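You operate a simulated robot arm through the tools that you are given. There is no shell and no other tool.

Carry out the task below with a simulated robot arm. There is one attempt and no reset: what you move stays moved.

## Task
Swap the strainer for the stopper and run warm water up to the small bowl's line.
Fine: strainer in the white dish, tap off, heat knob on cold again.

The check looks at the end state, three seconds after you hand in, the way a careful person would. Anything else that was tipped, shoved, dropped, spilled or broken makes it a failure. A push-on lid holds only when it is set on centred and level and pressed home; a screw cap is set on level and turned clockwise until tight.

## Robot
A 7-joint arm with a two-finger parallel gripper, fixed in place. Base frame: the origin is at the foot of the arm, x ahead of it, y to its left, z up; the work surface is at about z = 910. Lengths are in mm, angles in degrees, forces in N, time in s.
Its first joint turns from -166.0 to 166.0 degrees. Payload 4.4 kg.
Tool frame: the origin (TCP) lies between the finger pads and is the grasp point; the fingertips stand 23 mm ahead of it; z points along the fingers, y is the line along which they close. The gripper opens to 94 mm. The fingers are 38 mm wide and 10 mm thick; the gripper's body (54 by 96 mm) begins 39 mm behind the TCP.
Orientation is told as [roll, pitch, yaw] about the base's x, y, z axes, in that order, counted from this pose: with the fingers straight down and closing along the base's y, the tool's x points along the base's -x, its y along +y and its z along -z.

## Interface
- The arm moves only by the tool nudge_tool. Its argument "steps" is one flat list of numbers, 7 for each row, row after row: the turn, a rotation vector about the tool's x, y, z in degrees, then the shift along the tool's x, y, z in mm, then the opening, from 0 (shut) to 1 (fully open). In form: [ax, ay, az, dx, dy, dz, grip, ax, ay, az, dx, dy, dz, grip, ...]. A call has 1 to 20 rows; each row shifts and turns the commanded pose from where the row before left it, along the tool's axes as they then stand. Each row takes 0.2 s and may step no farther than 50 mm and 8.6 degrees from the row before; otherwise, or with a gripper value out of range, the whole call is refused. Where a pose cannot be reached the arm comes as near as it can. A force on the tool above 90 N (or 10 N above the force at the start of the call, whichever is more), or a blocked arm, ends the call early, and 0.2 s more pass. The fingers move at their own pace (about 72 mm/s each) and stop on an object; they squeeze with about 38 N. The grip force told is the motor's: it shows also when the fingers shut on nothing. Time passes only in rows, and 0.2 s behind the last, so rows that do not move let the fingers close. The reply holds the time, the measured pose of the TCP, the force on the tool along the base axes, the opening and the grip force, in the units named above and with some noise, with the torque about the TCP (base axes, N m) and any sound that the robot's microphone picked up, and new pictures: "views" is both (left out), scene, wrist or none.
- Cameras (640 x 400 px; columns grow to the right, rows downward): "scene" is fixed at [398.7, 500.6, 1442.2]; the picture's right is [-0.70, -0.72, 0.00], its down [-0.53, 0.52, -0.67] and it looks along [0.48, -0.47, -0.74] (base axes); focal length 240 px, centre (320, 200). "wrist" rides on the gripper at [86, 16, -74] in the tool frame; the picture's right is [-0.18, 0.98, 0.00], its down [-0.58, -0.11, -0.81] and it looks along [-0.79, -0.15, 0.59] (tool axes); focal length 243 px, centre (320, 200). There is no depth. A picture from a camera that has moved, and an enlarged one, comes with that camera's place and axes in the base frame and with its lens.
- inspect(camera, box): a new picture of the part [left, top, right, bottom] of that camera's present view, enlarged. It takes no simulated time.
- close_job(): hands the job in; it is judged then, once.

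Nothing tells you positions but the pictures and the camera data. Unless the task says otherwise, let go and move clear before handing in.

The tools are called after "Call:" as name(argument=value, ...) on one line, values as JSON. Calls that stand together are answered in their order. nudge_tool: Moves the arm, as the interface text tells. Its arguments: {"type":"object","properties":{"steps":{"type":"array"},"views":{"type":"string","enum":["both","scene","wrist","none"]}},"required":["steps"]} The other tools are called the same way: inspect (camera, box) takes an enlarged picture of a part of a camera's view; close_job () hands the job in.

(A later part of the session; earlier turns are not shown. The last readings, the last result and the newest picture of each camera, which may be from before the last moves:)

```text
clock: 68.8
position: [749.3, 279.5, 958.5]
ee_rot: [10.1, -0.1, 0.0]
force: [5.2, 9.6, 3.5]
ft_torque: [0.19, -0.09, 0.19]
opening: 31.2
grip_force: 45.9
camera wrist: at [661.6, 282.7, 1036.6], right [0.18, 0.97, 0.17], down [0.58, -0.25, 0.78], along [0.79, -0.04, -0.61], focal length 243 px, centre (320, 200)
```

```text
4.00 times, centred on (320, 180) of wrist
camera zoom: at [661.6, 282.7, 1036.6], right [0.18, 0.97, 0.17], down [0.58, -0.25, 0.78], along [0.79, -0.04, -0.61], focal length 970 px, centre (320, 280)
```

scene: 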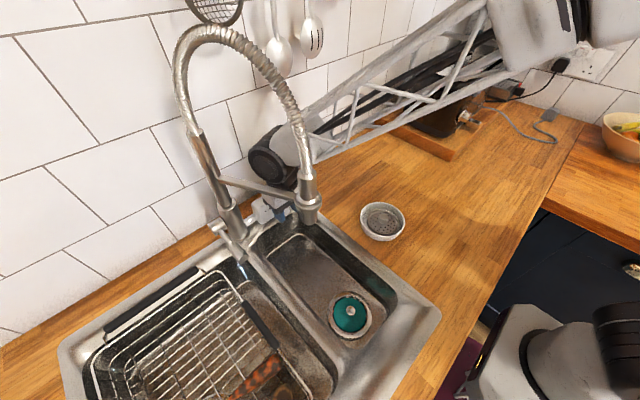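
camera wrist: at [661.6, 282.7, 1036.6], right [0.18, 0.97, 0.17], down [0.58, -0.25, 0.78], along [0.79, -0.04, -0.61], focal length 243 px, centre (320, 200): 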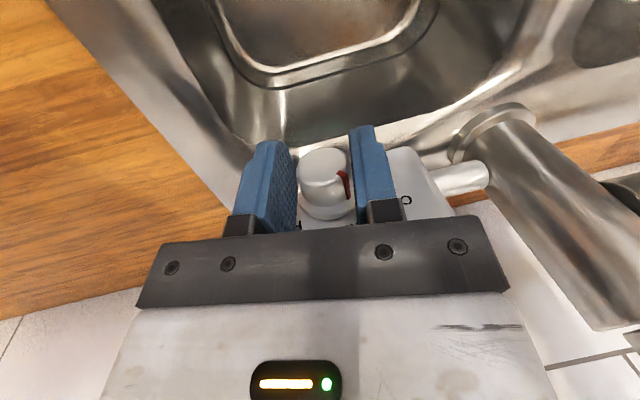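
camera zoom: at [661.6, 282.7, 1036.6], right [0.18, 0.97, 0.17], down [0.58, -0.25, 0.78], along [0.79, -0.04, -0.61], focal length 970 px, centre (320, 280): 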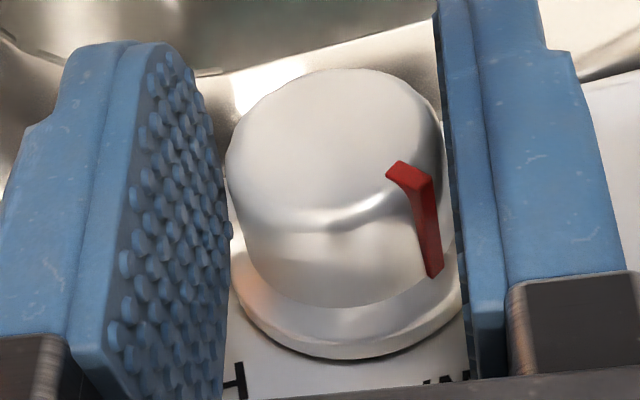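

The knob turns with the gripper (marker fixed in view, labels moving) with little torque. Continuing to 25°.

Call:
nudge_tool(steps=[-5, 0, 0, 0, -1.4, 0, 0, -5, 0, 0, 0, -1.4, 0, 0, -5, 0, 0, 0, -1.4, 0, 0], views="wrist")

Call:
inspect(camera="wrist", box=[240, 130, 400, 230])

```text
clock: 69.6
position: [748.4, 274.5, 958.8]
ee_rot: [25.0, -0.1, 0.0]
force: [10.6, -4.3, -2.3]
ft_torque: [-0.17, 0.21, 0.13]
opening: 31.0
grip_force: 44.5
camera wrist: at [661.6, 258.2, 1033.6], right [0.18, 0.89, 0.42], down [0.58, -0.44, 0.68], along [0.79, 0.12, -0.6], focal length 243 px, centre (320, 200)
```

wrist: 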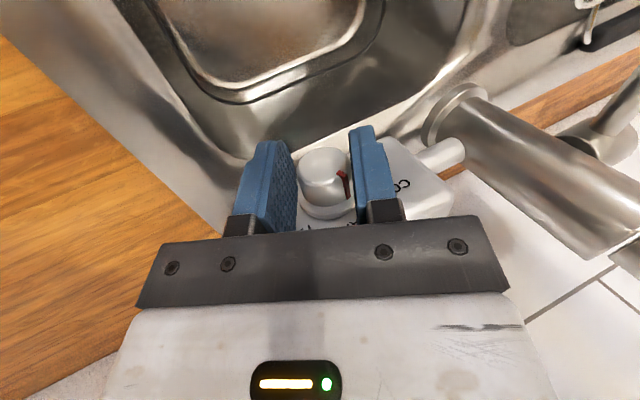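

```text
4.00 times, centred on (320, 180) of wrist
camera zoom: at [661.6, 258.2, 1033.6], right [0.18, 0.89, 0.42], down [0.58, -0.44, 0.68], along [0.79, 0.12, -0.6], focal length 970 px, centre (320, 280)
```

zoom: 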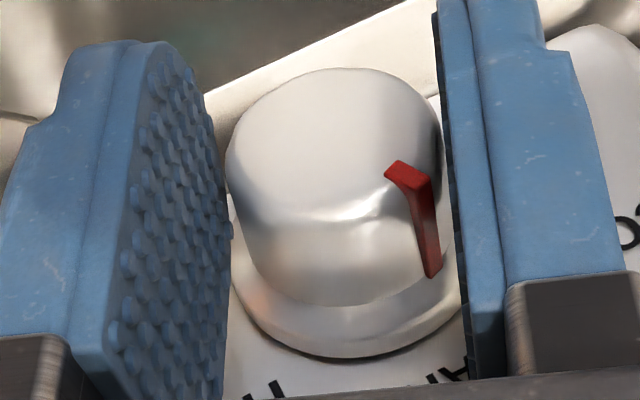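

25° done. Release, swing back to vertical, regrip and repeat.

Call:
nudge_tool(steps=[0, 0, 0, 0, 0, 0, 0.4, 0, 0, 0, 0, 0, 0, 0.4, 5, 0, 0, 0, 1.4, 0, 0.42, 5, 0, 0, 0, 1.4, 0, 0.42, 5, 0, 0, 0, 1.4, 0, 0.42, 5, 0, 0, 0, 1.4, 0, 0.42, 5, 0, 0, 0, 1.4, 0, 0.42], views="wrist")

Call:
inspect(camera="wrist", box=[240, 130, 400, 230])

```text
clock: 71.2
position: [748.9, 282.0, 960.3]
ee_rot: [-0.2, -0.1, 0.0]
force: [0.3, 0.5, -0.4]
ft_torque: [0.01, 0.01, 0.0]
opening: 39.4
grip_force: 0.0
camera wrist: at [661.5, 298.0, 1035.5], right [0.18, 0.98, 0.0], down [0.58, -0.11, 0.81], along [0.79, -0.15, -0.59], focal length 243 px, centre (320, 200)
```

wrist: 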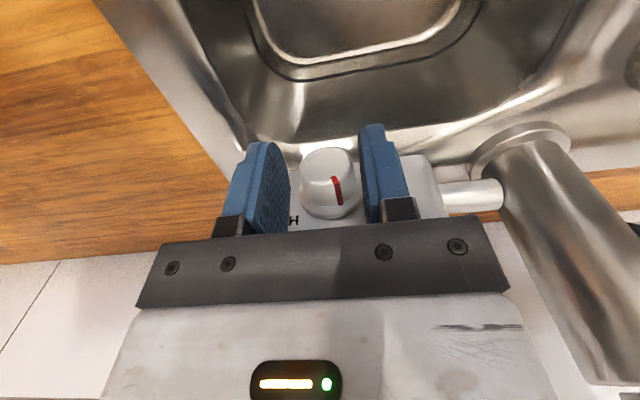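

```text
4.00 times, centred on (320, 180) of wrist
camera zoom: at [661.5, 298.0, 1035.5], right [0.18, 0.98, 0.0], down [0.58, -0.11, 0.81], along [0.79, -0.15, -0.59], focal length 970 px, centre (320, 280)
```

zoom: 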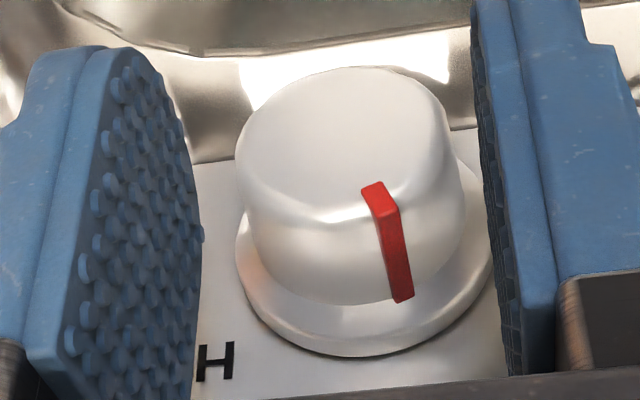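

Marker now at roughly 60–65° (WARM is 90°). Regrip and turn another 25°.

Call:
nudge_tool(steps=[0, 0, 0, 0, 0, 0, 0.3, 0, 0, 0, 0, 0, 0, 0, 0, 0, 0, 0, 0, 0, 0, -5, 0, 0, 0, -1.4, 0, 0, -5, 0, 0, 0, -1.4, 0, 0, -5, 0, 0, 0, -1.4, 0, 0, -5, 0, 0, 0, -1.4, 0, 0, -5, 0, 0, 0, -1.4, 0, 0], views="wrist")

Call:
inspect(camera="wrist", box=[240, 130, 400, 230])

```text
clock: 73.0
position: [748.9, 275.0, 958.5]
ee_rot: [25.1, -0.1, 0.0]
force: [0.4, 14.2, 12.3]
ft_torque: [0.34, 0.56, 0.49]
opening: 31.3
grip_force: 45.3
camera wrist: at [661.5, 258.0, 1033.7], right [0.18, 0.89, 0.42], down [0.58, -0.44, 0.68], along [0.79, 0.12, -0.6], focal length 243 px, centre (320, 200)
```

wrist: 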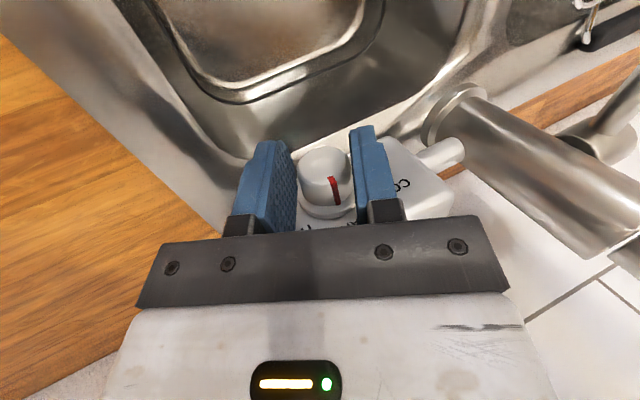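

```text
4.00 times, centred on (320, 180) of wrist
camera zoom: at [661.5, 258.0, 1033.7], right [0.18, 0.89, 0.42], down [0.58, -0.44, 0.68], along [0.79, 0.12, -0.6], focal length 970 px, centre (320, 280)
```

zoom: 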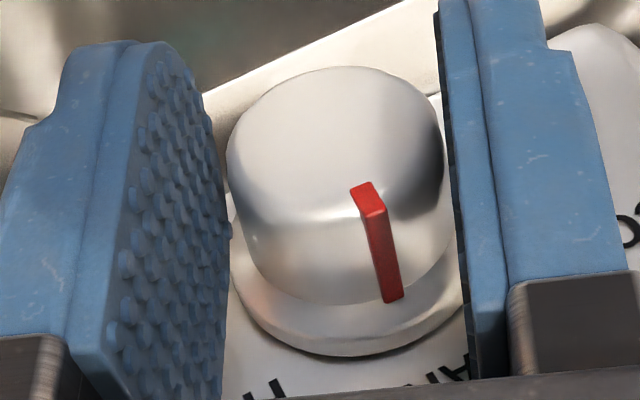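

Release, back off along −x and rise to see the marker against the labels.

Call:
nudge_tool(steps=[0, 0, 0, 0, 0, 0, 0.4, 0, 0, 0, 0, 0, 0, 0.4, 0, 0, 0, 20, 0, 0, 0.42, 0, 0, 0, 30, 0, 0, 0.42, 0, 0, 0, 25, 3, -35, 0.42, 0, 0, 0, 0, 3, -45, 0.42], views="wrist")

Call:
inspect(camera="wrist", box=[270, 120, 398, 200])

Call:
inspect(camera="scene", box=[250, 180, 330, 230])

```text
clock: 74.4
position: [675.7, 246.0, 1032.4]
ee_rot: [25.0, 0.0, 0.0]
force: [-0.4, -0.4, -0.3]
ft_torque: [0.02, 0.01, 0.02]
opening: 39.3
grip_force: 0.0
camera wrist: at [588.3, 228.6, 1107.8], right [0.18, 0.89, 0.42], down [0.58, -0.44, 0.68], along [0.79, 0.12, -0.6], focal length 243 px, centre (320, 200)
```

wrist: 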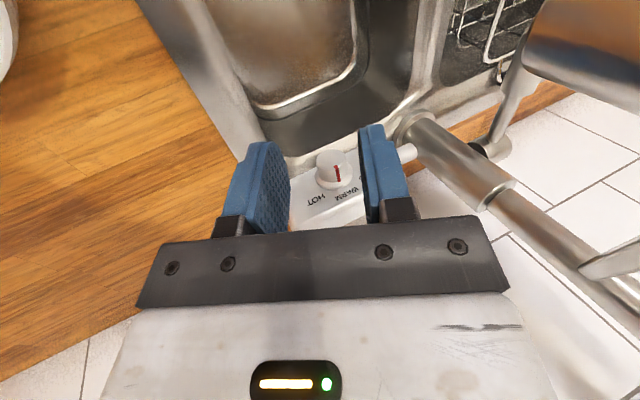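

```text
5.00 times, centred on (334, 160) of wrist
camera zoom: at [588.3, 228.6, 1107.8], right [0.18, 0.89, 0.42], down [0.58, -0.44, 0.68], along [0.79, 0.12, -0.6], focal length 1213 px, centre (250, 400)
```

zoom: 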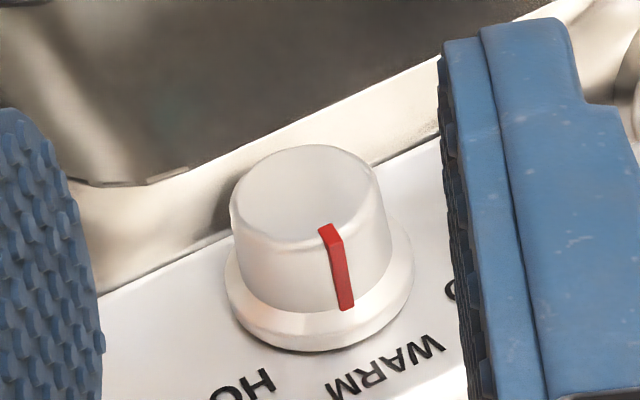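

```text
8.00 times, centred on (290, 205) of scene
camera zoom: at [398.7, 500.6, 1442.2], right [-0.7, -0.72, 0.0], down [-0.53, 0.52, -0.67], along [0.48, -0.47, -0.74], focal length 1917 px, centre (560, 160)
```

zoom: 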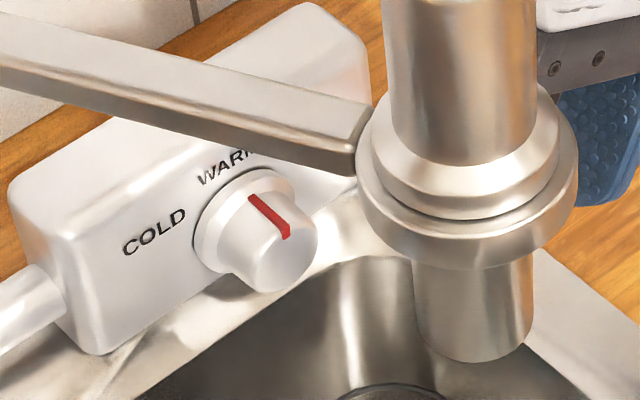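

The marker now points at WARM. Next the lever: I'll back away from the tap, come around to the lever's side (y ≈ 443), and pitch the tool forward.

Call:
nudge_tool(steps=[0, 0, 0, 48, 0, 0, 0.5, 0, 0, 0, 48, 0, 0, 0.5, 0, 0, 0, 48, 0, 0, 0.5, 0, 0, 0, 48, 0, 0, 0.5, 8.4, 0, 0, 0, 0, 0, 0.5, 8.3, 0, 0, 0, 0, 0, 0.5, 8.3, 0, 0, 0, 0, 0, 0.5, 0, 0, 0, 0, 49, 0, 0.5, 0, 0, 0, 0, 49, 0, 0.5, 0, 0, 0, 0, 49, 0, 0.5, 0, 0, 0, 0, 49, 0, 0.5, 0, -8.6, 0, 0, 0, 0, 0.5, 0, -8.6, 0, 0, 0, 0, 0.5, 0, -8.6, 0, 0, 0, 0, 0.5, 0, -8.6, 0, 0, 0, 0, 0.5])

Call:
inspect(camera="wrist", box=[240, 110, 400, 210])

```text
clock: 77.6
position: [481.7, 443.2, 1032.3]
ee_rot: [0.0, -34.5, -0.1]
force: [-0.4, 0.4, 0.4]
ft_torque: [0.01, 0.0, 0.01]
opening: 47.2
grip_force: 0.0
camera wrist: at [367.2, 459.1, 1046.4], right [0.15, 0.98, 0.1], down [0.02, -0.11, 0.99], along [0.99, -0.15, -0.04], focal length 243 px, centre (320, 200)
```

scene: 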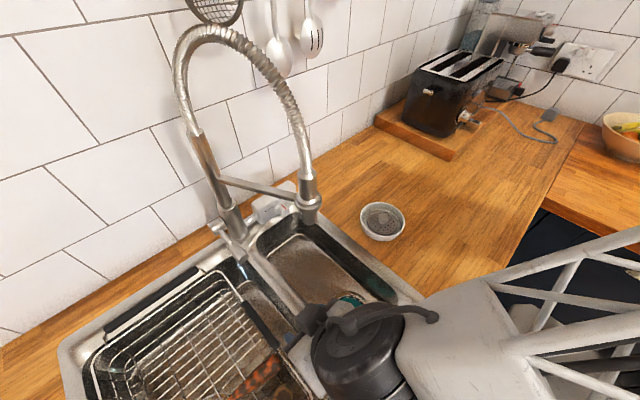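
wrist: 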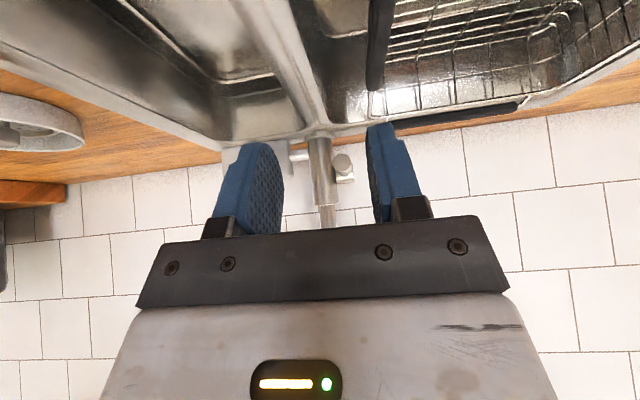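

```text
4.00 times, centred on (320, 160) of wrist
camera zoom: at [367.2, 459.1, 1046.4], right [0.15, 0.98, 0.1], down [0.02, -0.11, 0.99], along [0.99, -0.15, -0.04], focal length 970 px, centre (320, 360)
```

zoom: 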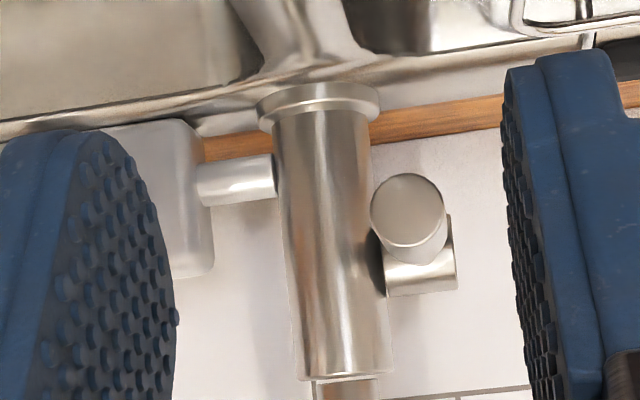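

Lever end is at about (685, 444, 989), about 25 mm thick, with the lever nearly horizontal back to its hub at x ≈ 790. Approaching it.

Call:
nudge_tool(steps=[0, 0, 0, -32.3, 0.3, 22.8, 0.5, 0, 0, 0, -32.3, 0.3, 22.8, 0.5, 0, 0, 0, -32.3, 0.3, 22.8, 0.5, 0, 0, 0, -32.3, 0.3, 22.8, 0.5])

Call:
inspect(camera="wrist", box=[240, 110, 400, 210])

Call:
inspect(camera="scene", box=[190, 200, 350, 300])

```text
clock: 78.6
position: [640.6, 446.2, 1030.3]
ee_rot: [0.0, -34.4, 0.1]
force: [0.8, 0.1, -0.6]
ft_torque: [0.01, 0.01, -0.01]
opening: 46.9
grip_force: 0.1
camera wrist: at [527.1, 462.2, 1043.6], right [0.15, 0.98, 0.1], down [0.02, -0.11, 0.99], along [0.99, -0.15, -0.04], focal length 243 px, centre (320, 200)
```

scene: 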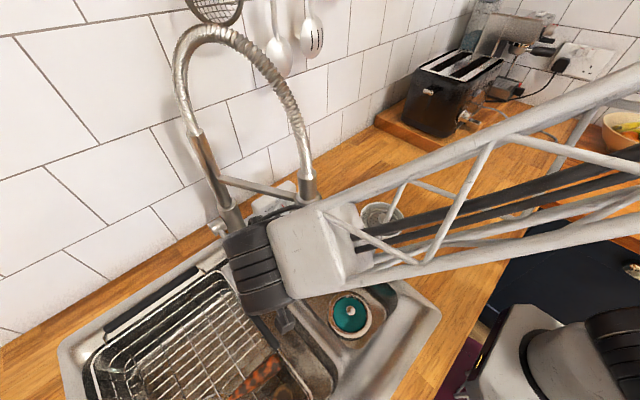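
wrist: 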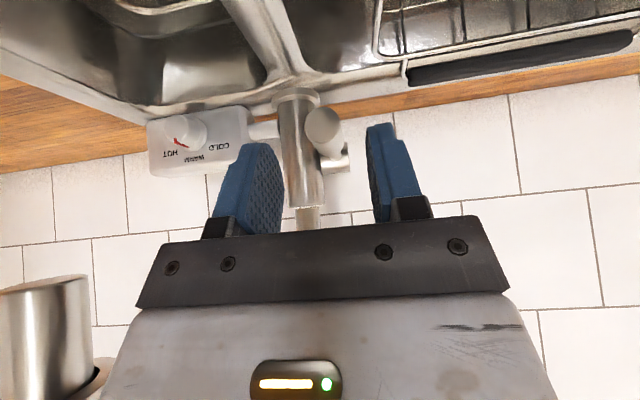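

```text
4.00 times, centred on (320, 160) of wrist
camera zoom: at [527.1, 462.2, 1043.6], right [0.15, 0.98, 0.1], down [0.02, -0.11, 0.99], along [0.99, -0.15, -0.04], focal length 970 px, centre (320, 360)
```

zoom: 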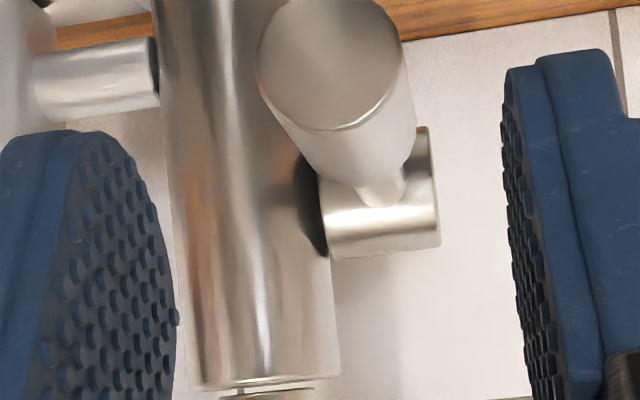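

```text
4.00 times, centred on (270, 250) of scene
camera zoom: at [398.7, 500.6, 1442.2], right [-0.7, -0.72, 0.0], down [-0.53, 0.52, -0.67], along [0.48, -0.47, -0.74], focal length 958 px, centre (520, 0)
```

zoom: 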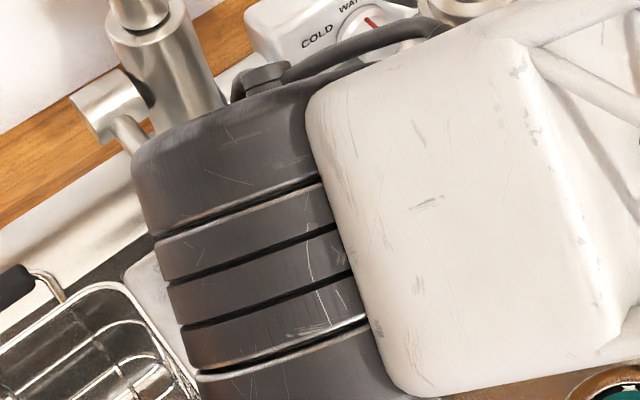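

Before touching the lever I want another look at the heat knob from this angle.

Call:
inspect(camera="wrist", box=[140, 95, 260, 170])

Call:
inspect(camera="scene", box=[256, 180, 320, 220])

```text
5.33 times, centred on (200, 132) of wrist
camera zoom: at [527.1, 462.2, 1043.6], right [0.15, 0.98, 0.1], down [0.02, -0.11, 0.99], along [0.99, -0.15, -0.04], focal length 1294 px, centre (960, 560)
```

zoom: 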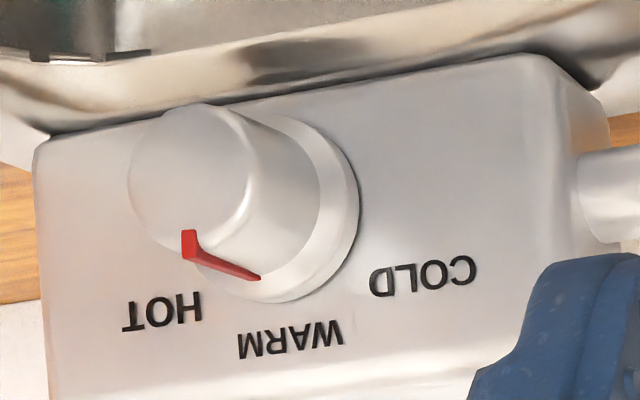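

```text
10.00 times, centred on (288, 200) of scene
camera zoom: at [398.7, 500.6, 1442.2], right [-0.7, -0.72, 0.0], down [-0.53, 0.52, -0.67], along [0.48, -0.47, -0.74], focal length 2396 px, centre (640, 200)
```

zoom: 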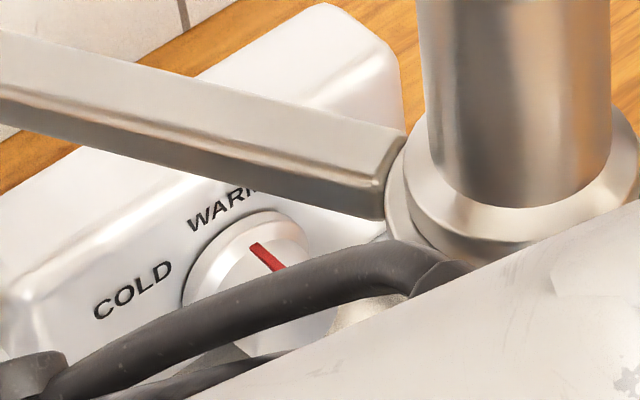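

The knob marker is at WARM within a few degrees. Lever end triangulates to (690, 444.6, 987). Moving the fingers over it.

Call:
nudge_tool(steps=[0, 0, 0, -8.8, -0.5, 23.3, 0.5, 0, 0, 0, -8.8, -0.5, 23.3, 0.5, 0, 0, 0, -8.9, -0.6, 23.4, 0.5])

Call:
inspect(camera="wrist", box=[240, 110, 400, 210])

```text
clock: 79.4
position: [700.8, 443.7, 989.8]
ee_rot: [0.0, -34.5, 0.0]
force: [-0.2, -0.1, -0.1]
ft_torque: [0.0, -0.05, 0.01]
opening: 47.0
grip_force: 0.0
camera wrist: at [587.1, 458.9, 1002.1], right [0.15, 0.98, 0.1], down [0.02, -0.11, 0.99], along [0.99, -0.15, -0.04], focal length 243 px, centre (320, 200)
```

scene: 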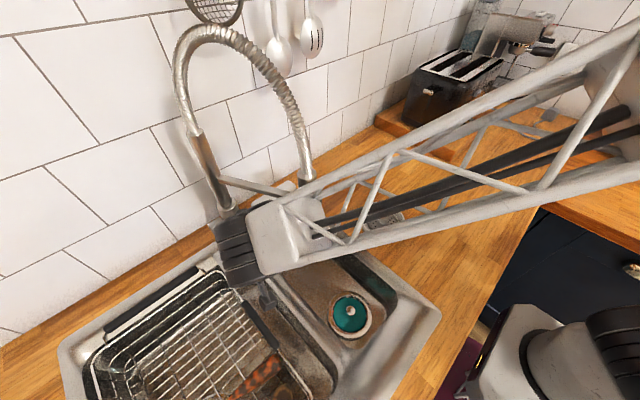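
wrist: 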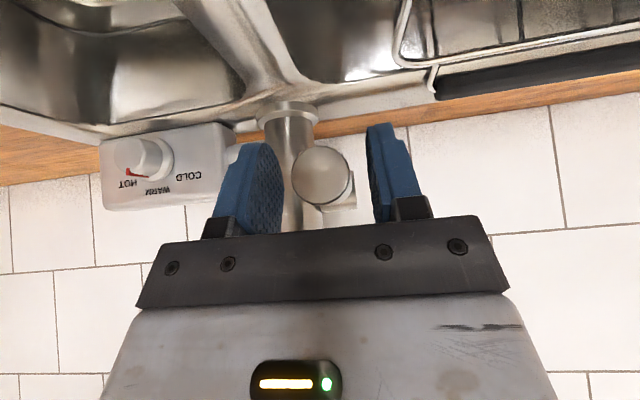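

```text
4.00 times, centred on (320, 160) of wrist
camera zoom: at [587.1, 458.9, 1002.1], right [0.15, 0.98, 0.1], down [0.02, -0.11, 0.99], along [0.99, -0.15, -0.04], focal length 970 px, centre (320, 360)
```

zoom: 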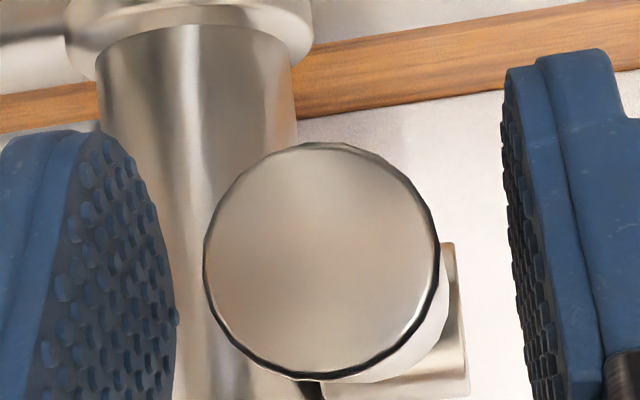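

The lever end sits centred between the pads. Closing on it.

Call:
nudge_tool(steps=[0, 0, 0, 0, 0, 0, 0.25, 0, 0, 0, 0, 0, 0, 0, 0, 0, 0, 0, 0, 0, 0], views="wrist")

Call:
inspect(camera="wrist", box=[240, 110, 400, 210])

```text
clock: 80.2
position: [701.5, 444.5, 988.6]
ee_rot: [0.1, -34.5, 0.0]
force: [15.2, 63.9, -7.6]
ft_torque: [0.1, 0.5, -0.41]
opening: 24.9
grip_force: 44.8
camera wrist: at [586.9, 460.9, 1002.1], right [0.15, 0.98, 0.11], down [0.02, -0.11, 0.99], along [0.99, -0.15, -0.04], focal length 243 px, centre (320, 200)
```

wrist: 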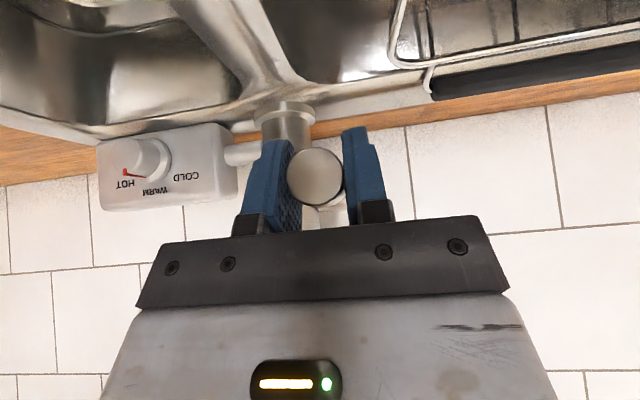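

```text
4.00 times, centred on (320, 160) of wrist
camera zoom: at [586.9, 460.9, 1002.1], right [0.15, 0.98, 0.11], down [0.02, -0.11, 0.99], along [0.99, -0.15, -0.04], focal length 970 px, centre (320, 360)
```

zoom: 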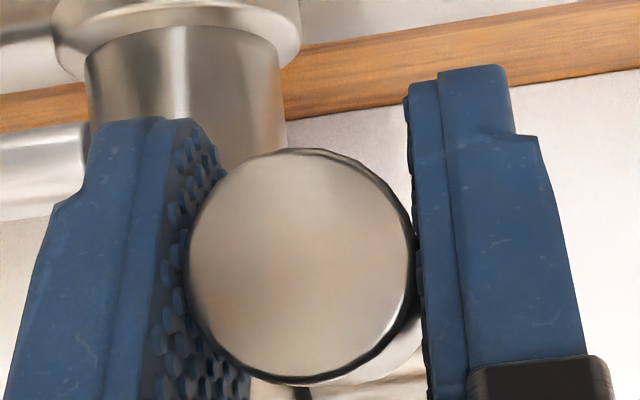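

Gripped, but with a sideways load; I'll relieve it by 2 mm in +y, then lift the lever slightly and see if it moves.

Call:
nudge_tool(steps=[0, 0, 0, 0, 2.2, 0, 0, 0, 0, 0, 0, 0, 0, 0], views="none")

```text
clock: 80.8
position: [700.3, 444.7, 988.5]
ee_rot: [0.0, -34.5, -0.1]
force: [-16.9, 27.4, 14.4]
ft_torque: [0.12, -1.26, 1.0]
opening: 24.5
grip_force: 45.0
```

Call:
nudge_tool(steps=[0, 0, 0, 0, 1.3, 0, 0, 0, 0, 0, -2.2, 0, -3, 0, 0, 0, 0, -2.2, 0, -3, 0])

Call:
inspect(camera="scene", box=[190, 160, 350, 260])

```text
clock: 81.6
position: [701.9, 444.8, 991.6]
ee_rot: [-0.1, -34.2, 0.0]
force: [-0.5, 1.2, -16.9]
ft_torque: [-0.05, 1.41, 0.83]
opening: 25.0
grip_force: 45.4
camera wrist: at [587.0, 461.4, 1007.3], right [0.15, 0.98, 0.1], down [0.03, -0.11, 0.99], along [0.99, -0.15, -0.04], focal length 243 px, centre (320, 200)
```

scene: 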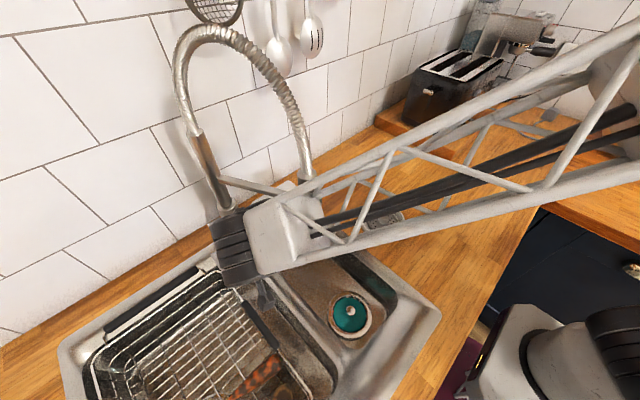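
wrist: 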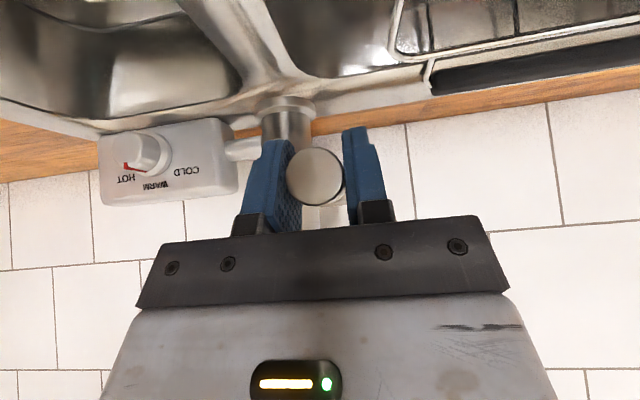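

```text
4.00 times, centred on (270, 210) of scene
camera zoom: at [398.7, 500.6, 1442.2], right [-0.7, -0.72, 0.0], down [-0.53, 0.52, -0.67], along [0.48, -0.47, -0.74], focal length 958 px, centre (520, 160)
```

zoom: 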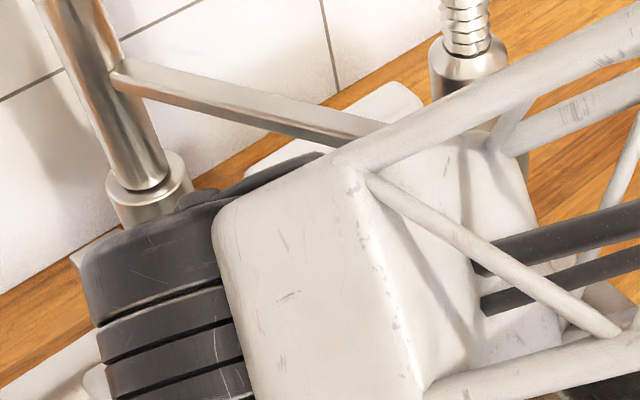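

Some resistance so far. Lifting a few more mm while watching force.

Call:
nudge_tool(steps=[0, 0, 0, -2.2, 0, -3, 0, 0, 0, 0, -2.2, 0, -3, 0], views="wrist")

Call:
inspect(camera="wrist", box=[240, 110, 400, 210])

```text
clock: 82.2
position: [701.2, 445.1, 1002.8]
ee_rot: [0.0, -34.4, 0.0]
force: [-1.3, -6.2, -15.1]
ft_torque: [-0.01, 1.41, 0.79]
opening: 24.7
grip_force: 45.1
camera wrist: at [587.7, 461.3, 1016.2], right [0.15, 0.98, 0.1], down [0.02, -0.11, 0.99], along [0.99, -0.15, -0.04], focal length 243 px, centre (320, 200)
```

wrist: 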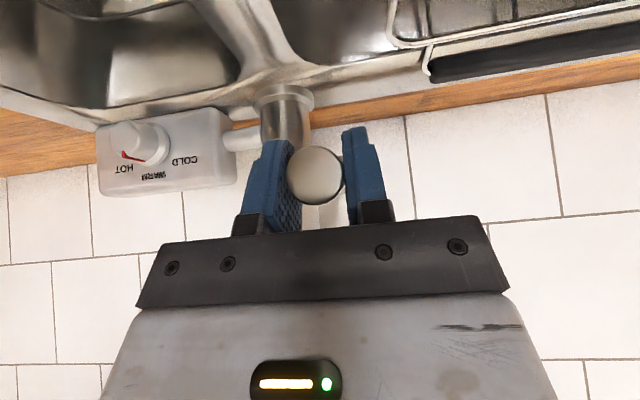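

```text
4.00 times, centred on (320, 160) of wrist
camera zoom: at [587.7, 461.3, 1016.2], right [0.15, 0.98, 0.1], down [0.02, -0.11, 0.99], along [0.99, -0.15, -0.04], focal length 970 px, centre (320, 360)
```

zoom: 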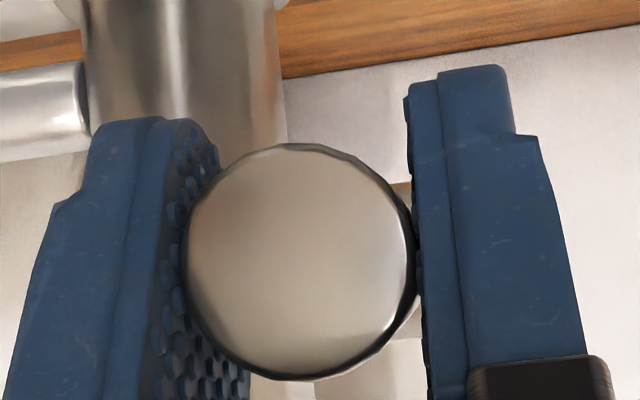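

The lever is rising (steady 15 N friction). Checking for water.

Call:
nudge_tool(steps=[0, 0, 0, -2.2, 0, -3, 0, 0, 0, 0, -2.2, 0, -3, 0])

Call:
inspect(camera="scene", box=[240, 160, 400, 260])

Call:
inspect(camera="scene", box=[260, 250, 420, 350])

```text
clock: 82.8
position: [702.8, 444.3, 1010.9]
ee_rot: [0.0, -34.4, -0.1]
force: [5.5, -19.4, -15.4]
ft_torque: [0.04, 1.24, 0.77]
opening: 24.7
grip_force: 45.4
camera wrist: at [588.7, 461.4, 1024.3], right [0.15, 0.98, 0.1], down [0.02, -0.11, 0.99], along [0.99, -0.15, -0.04], focal length 243 px, centre (320, 200)
```

scene: 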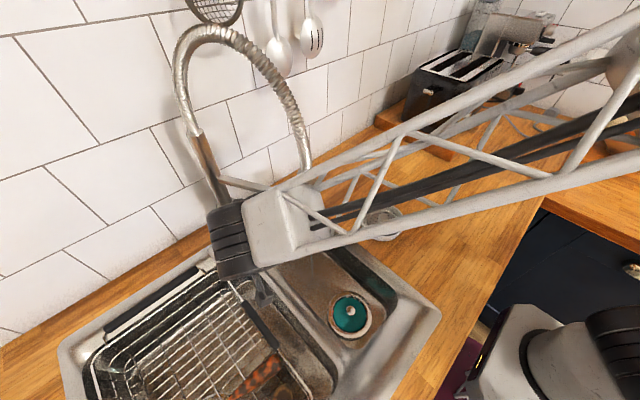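
wrist: 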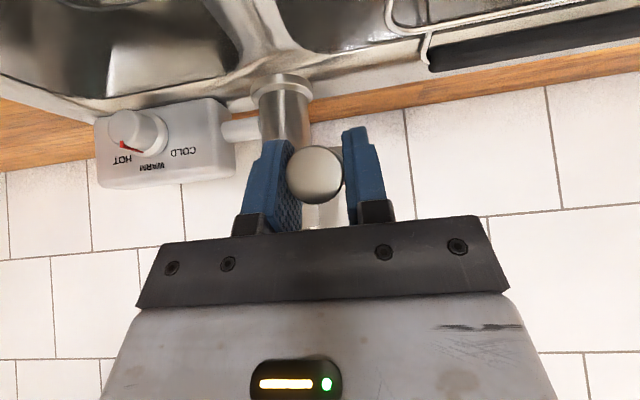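

```text
4.00 times, centred on (320, 210) of scene
camera zoom: at [398.7, 500.6, 1442.2], right [-0.7, -0.72, 0.0], down [-0.53, 0.52, -0.67], along [0.48, -0.47, -0.74], focal length 958 px, centre (320, 160)
```

zoom: 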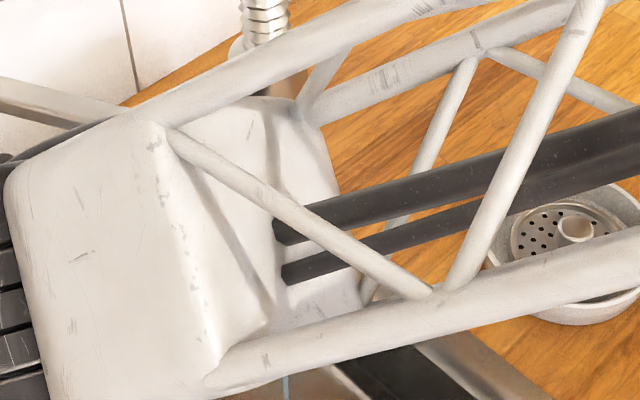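

```text
4.00 times, centred on (340, 300) of scene
camera zoom: at [398.7, 500.6, 1442.2], right [-0.7, -0.72, 0.0], down [-0.53, 0.52, -0.67], along [0.48, -0.47, -0.74], focal length 958 px, centre (240, -200)
```

zoom: 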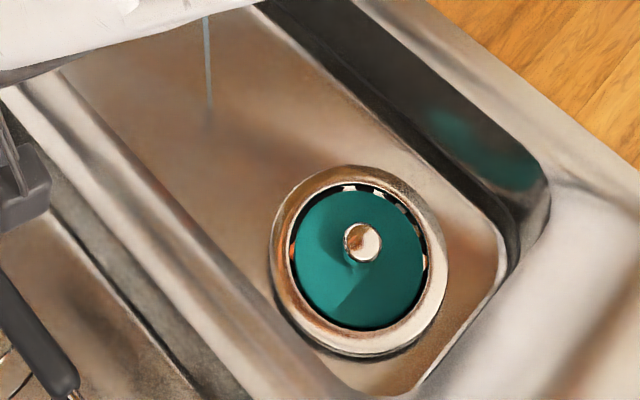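

A thin stream is now falling into the small bowl. I'll raise the lever a bit more, then hold and watch the level.

Call:
nudge_tool(steps=[0, 0, 0, -2.6, -0.5, -2.6, 0, 0, 0, 0, -2.6, -0.5, -2.6, 0, 0, 0, 0, 0, 0, 0, 0, 0, 0, 0, 0, 0, 0, 0, 0, 0, 0, 0, 0, 0, 0])

Call:
inspect(camera="scene", box=[260, 250, 420, 350])

```text
clock: 84.0
position: [703.6, 445.5, 1017.4]
ee_rot: [0.0, -34.3, 0.0]
force: [-3.9, -13.8, -11.8]
ft_torque: [0.05, 1.05, 0.73]
opening: 24.6
grip_force: 45.1
camera wrist: at [589.8, 461.2, 1031.0], right [0.15, 0.98, 0.1], down [0.02, -0.11, 0.99], along [0.99, -0.15, -0.04], focal length 243 px, centre (320, 200)
```

scene: 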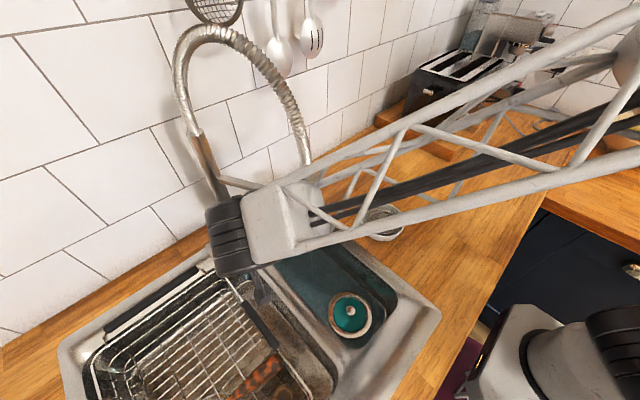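
wrist: 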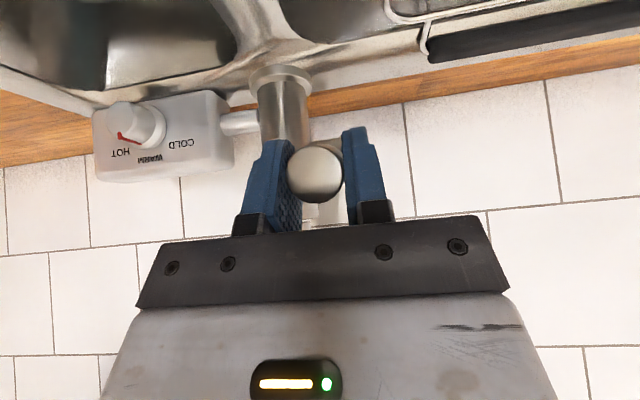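

```text
4.00 times, centred on (340, 300) of scene
camera zoom: at [398.7, 500.6, 1442.2], right [-0.7, -0.72, 0.0], down [-0.53, 0.52, -0.67], along [0.48, -0.47, -0.74], focal length 958 px, centre (240, -200)
```

zoom: 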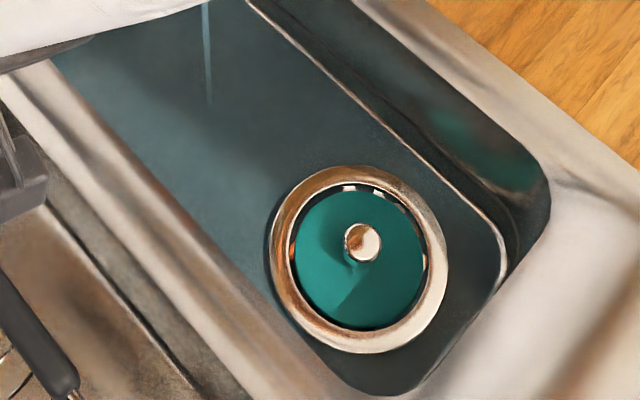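

Water is pooling and the stopper holds. I'll continue in short waits and watch the level against the line.

Call:
nudge_tool(steps=[0, 0, 0, 0, 0, 0, 0, 0, 0, 0, 0, 0, 0, 0, 0, 0, 0, 0, 0, 0, 0, 0, 0, 0, 0, 0, 0, 0], views="none")

Call:
inspect(camera="scene", box=[260, 250, 420, 350])

Call:
inspect(camera="wrist", box=[0, 0, 260, 100])

```text
clock: 85.0
position: [702.7, 445.8, 1017.5]
ee_rot: [0.0, -34.4, 0.0]
force: [-4.8, -13.0, -7.6]
ft_torque: [0.06, 0.65, 0.71]
opening: 24.7
grip_force: 45.1
```

```text
4.00 times, centred on (340, 300) of scene
camera zoom: at [398.7, 500.6, 1442.2], right [-0.7, -0.72, 0.0], down [-0.53, 0.52, -0.67], along [0.48, -0.47, -0.74], focal length 958 px, centre (240, -200)
```

zoom: 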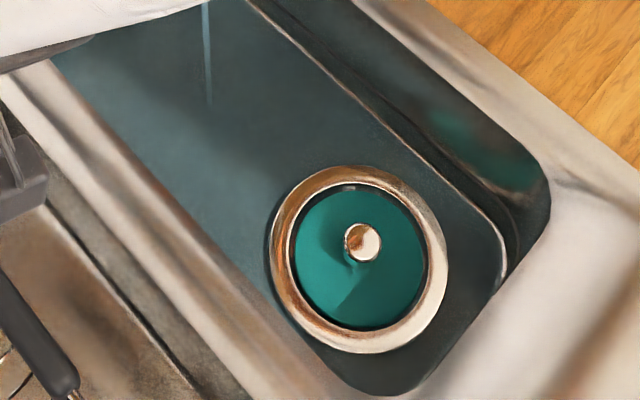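

```text
2.46 times, centred on (130, 50) of wrist
camera zoom: at [589.8, 461.2, 1031.1], right [0.15, 0.98, 0.1], down [0.02, -0.11, 0.99], along [0.99, -0.15, -0.04], focal length 597 px, centre (788, 569)
```

zoom: 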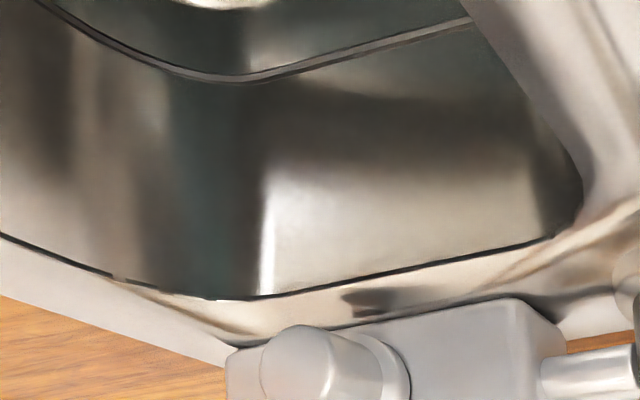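

The wrist camera conveniently sees the line on the bowl's back wall. Waiting further.

Call:
nudge_tool(steps=[0, 0, 0, 0, 0, 0, 0, 0, 0, 0, 0, 0, 0, 0, 0, 0, 0, 0, 0, 0, 0, 0, 0, 0, 0, 0, 0, 0, 0, 0, 0, 0, 0, 0, 0, 0, 0, 0, 0, 0, 0, 0, 0, 0, 0, 0, 0, 0, 0, 0, 0, 0, 0, 0, 0, 0], views="none")

Call:
inspect(camera="scene", box=[260, 250, 420, 350])

Call:
inspect(camera="wrist", box=[0, 0, 260, 100])

```text
clock: 86.8
position: [704.0, 444.3, 1017.3]
ee_rot: [0.0, -34.4, 0.0]
force: [-3.1, -10.8, -2.3]
ft_torque: [0.12, 0.13, 0.72]
opening: 25.0
grip_force: 45.2
```

```text
4.00 times, centred on (340, 300) of scene
camera zoom: at [398.7, 500.6, 1442.2], right [-0.7, -0.72, 0.0], down [-0.53, 0.52, -0.67], along [0.48, -0.47, -0.74], focal length 958 px, centre (240, -200)
```

zoom: 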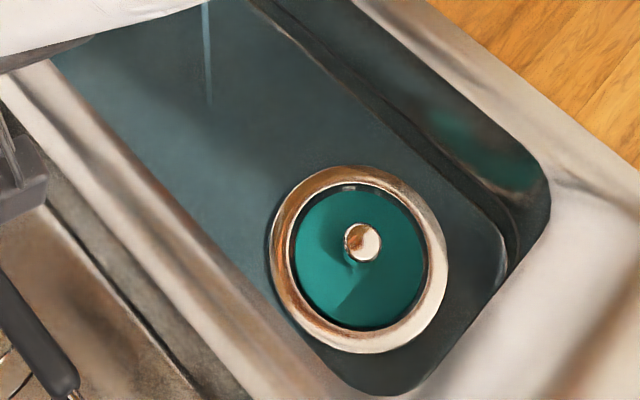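

```text
2.46 times, centred on (130, 50) of wrist
camera zoom: at [589.8, 461.2, 1031.1], right [0.15, 0.98, 0.1], down [0.02, -0.11, 0.99], along [0.99, -0.15, -0.04], focal length 597 px, centre (788, 569)
```

zoom: 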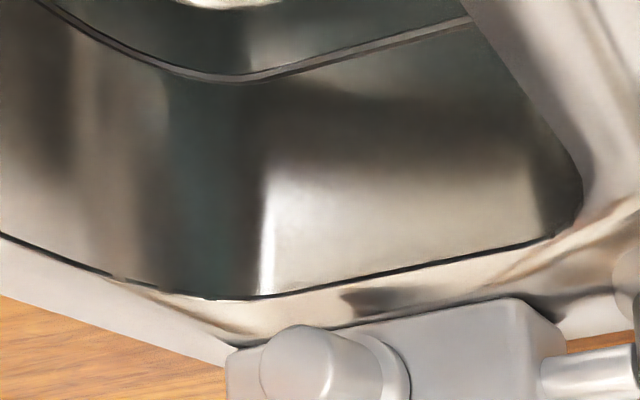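

Rising slowly. Waiting in 4 s steps.

Call:
nudge_tool(steps=[0, 0, 0, 0, 0, 0, 0, 0, 0, 0, 0, 0, 0, 0, 0, 0, 0, 0, 0, 0, 0, 0, 0, 0, 0, 0, 0, 0, 0, 0, 0, 0, 0, 0, 0, 0, 0, 0, 0, 0, 0, 0, 0, 0, 0, 0, 0, 0, 0, 0, 0, 0, 0, 0, 0, 0, 0, 0, 0, 0, 0, 0, 0, 0, 0, 0, 0, 0, 0, 0, 0, 0, 0, 0, 0, 0, 0, 0, 0, 0, 0, 0, 0, 0, 0, 0, 0, 0, 0, 0, 0, 0, 0, 0, 0, 0, 0, 0, 0, 0, 0, 0, 0, 0, 0, 0, 0, 0, 0, 0, 0, 0, 0, 0, 0, 0, 0, 0, 0, 0, 0, 0, 0, 0, 0, 0, 0, 0, 0, 0, 0, 0, 0, 0, 0, 0, 0, 0, 0, 0], views="none")

Call:
inspect(camera="scene", box=[260, 250, 420, 350])

Call:
inspect(camera="wrist", box=[0, 0, 260, 100])

```text
clock: 91.0
position: [703.7, 443.7, 1018.4]
ee_rot: [0.0, -34.4, 0.0]
force: [1.9, -7.2, 3.6]
ft_torque: [0.19, -0.33, 0.72]
opening: 24.7
grip_force: 45.1
```

```text
4.00 times, centred on (340, 300) of scene
camera zoom: at [398.7, 500.6, 1442.2], right [-0.7, -0.72, 0.0], down [-0.53, 0.52, -0.67], along [0.48, -0.47, -0.74], focal length 958 px, centre (240, -200)
```

zoom: 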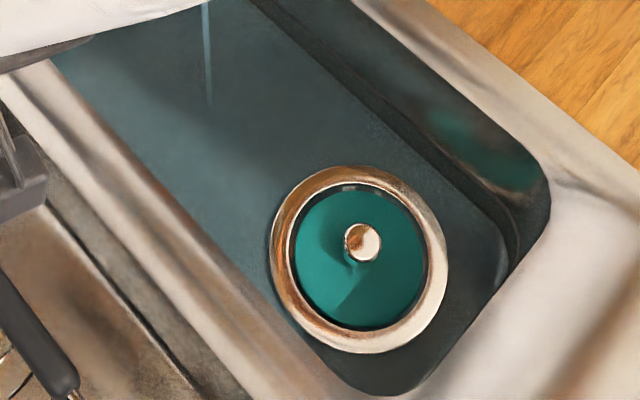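

```text
2.46 times, centred on (130, 50) of wrist
camera zoom: at [589.8, 461.2, 1031.1], right [0.15, 0.98, 0.1], down [0.02, -0.11, 0.99], along [0.99, -0.15, -0.04], focal length 597 px, centre (788, 569)
```

zoom: 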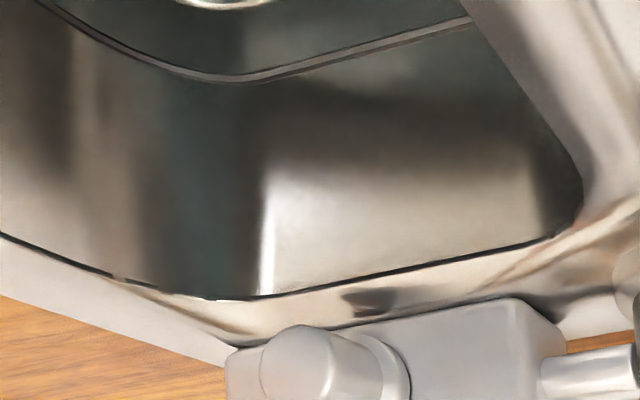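

Flow is slow, which makes it easy to stop at the line. Waiting more.

Call:
nudge_tool(steps=[0, 0, 0, 0, 0, 0, 0, 0, 0, 0, 0, 0, 0, 0, 0, 0, 0, 0, 0, 0, 0, 0, 0, 0, 0, 0, 0, 0, 0, 0, 0, 0, 0, 0, 0, 0, 0, 0, 0, 0, 0, 0, 0, 0, 0, 0, 0, 0, 0, 0, 0, 0, 0, 0, 0, 0, 0, 0, 0, 0, 0, 0, 0, 0, 0, 0, 0, 0, 0, 0, 0, 0, 0, 0, 0, 0, 0, 0, 0, 0, 0, 0, 0, 0, 0, 0, 0, 0, 0, 0, 0, 0, 0, 0, 0, 0, 0, 0, 0, 0, 0, 0, 0, 0, 0, 0, 0, 0, 0, 0, 0, 0, 0, 0, 0, 0, 0, 0, 0, 0, 0, 0, 0, 0, 0, 0, 0, 0, 0, 0, 0, 0, 0, 0, 0, 0, 0, 0, 0, 0], views="none")

Call:
inspect(camera="scene", box=[260, 250, 420, 350])

Call:
inspect(camera="wrist", box=[0, 0, 260, 100])

```text
clock: 95.2
position: [704.8, 445.5, 1016.4]
ee_rot: [-0.1, -34.4, 0.0]
force: [1.8, -6.6, 2.7]
ft_torque: [0.16, -0.23, 0.76]
opening: 24.6
grip_force: 45.0
```

```text
4.00 times, centred on (340, 300) of scene
camera zoom: at [398.7, 500.6, 1442.2], right [-0.7, -0.72, 0.0], down [-0.53, 0.52, -0.67], along [0.48, -0.47, -0.74], focal length 958 px, centre (240, -200)
```

zoom: 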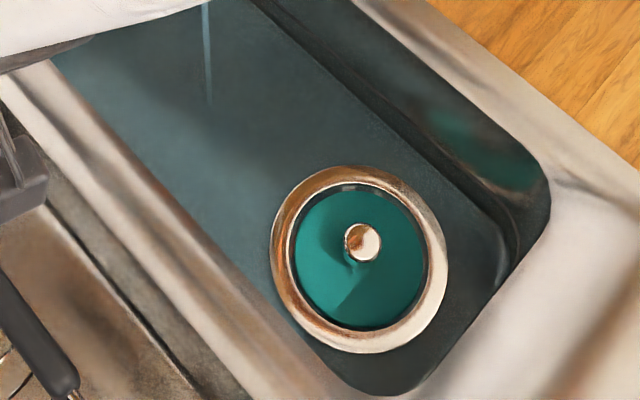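

```text
2.46 times, centred on (130, 50) of wrist
camera zoom: at [589.8, 461.2, 1031.0], right [0.15, 0.98, 0.1], down [0.02, -0.11, 0.99], along [0.99, -0.15, -0.04], focal length 597 px, centre (788, 569)
```

zoom: 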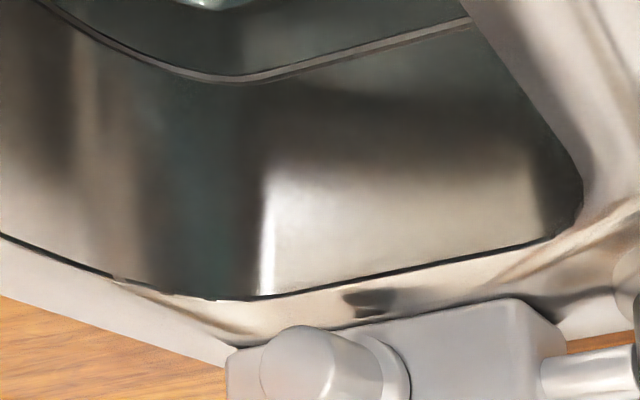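

Call:
nudge_tool(steps=[0, 0, 0, 0, 0, 0, 0, 0, 0, 0, 0, 0, 0, 0, 0, 0, 0, 0, 0, 0, 0, 0, 0, 0, 0, 0, 0, 0, 0, 0, 0, 0, 0, 0, 0, 0, 0, 0, 0, 0, 0, 0, 0, 0, 0, 0, 0, 0, 0, 0, 0, 0, 0, 0, 0, 0, 0, 0, 0, 0, 0, 0, 0, 0, 0, 0, 0, 0, 0, 0, 0, 0, 0, 0, 0, 0, 0, 0, 0, 0, 0, 0, 0, 0, 0, 0, 0, 0, 0, 0, 0, 0, 0, 0, 0, 0, 0, 0, 0, 0, 0, 0, 0, 0, 0, 0, 0, 0, 0, 0, 0, 0, 0, 0, 0, 0, 0, 0, 0, 0, 0, 0, 0, 0, 0, 0, 0, 0, 0, 0, 0, 0, 0, 0, 0, 0, 0, 0, 0, 0], views="none")

Call:
inspect(camera="scene", box=[310, 250, 406, 310])

Call:
inspect(camera="wrist", box=[0, 0, 200, 60])

```text
clock: 99.4
position: [704.3, 445.8, 1016.6]
ee_rot: [0.0, -34.4, 0.1]
force: [-0.1, -6.0, 0.5]
ft_torque: [0.16, -0.01, 0.76]
opening: 24.7
grip_force: 44.6
```

```text
6.67 times, centred on (358, 280) of scene
camera zoom: at [398.7, 500.6, 1442.2], right [-0.7, -0.72, 0.0], down [-0.53, 0.52, -0.67], along [0.48, -0.47, -0.74], focal length 1597 px, centre (67, -333)
```

zoom: 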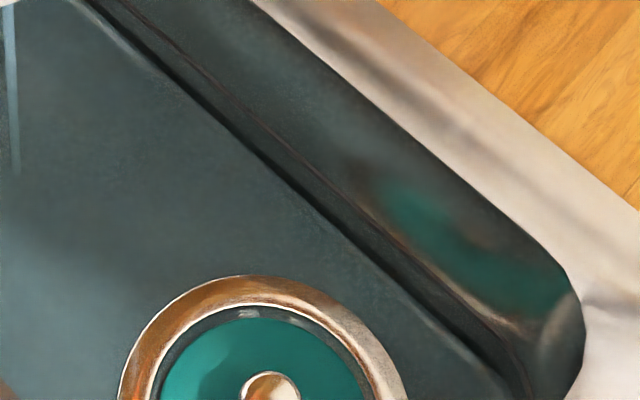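

```text
3.20 times, centred on (100, 30) of wrist
camera zoom: at [589.8, 461.2, 1030.9], right [0.15, 0.98, 0.1], down [0.02, -0.11, 0.99], along [0.99, -0.15, -0.04], focal length 776 px, centre (1024, 744)
```

zoom: 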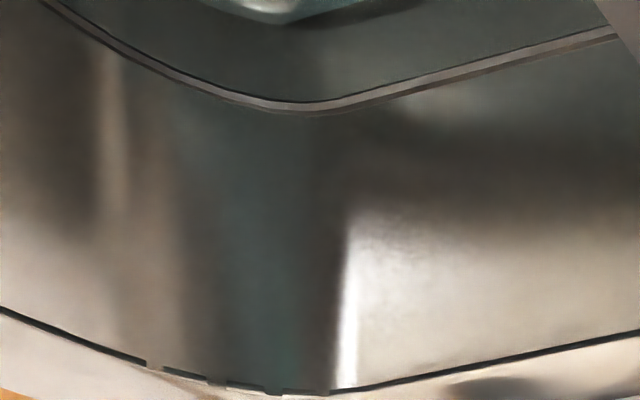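

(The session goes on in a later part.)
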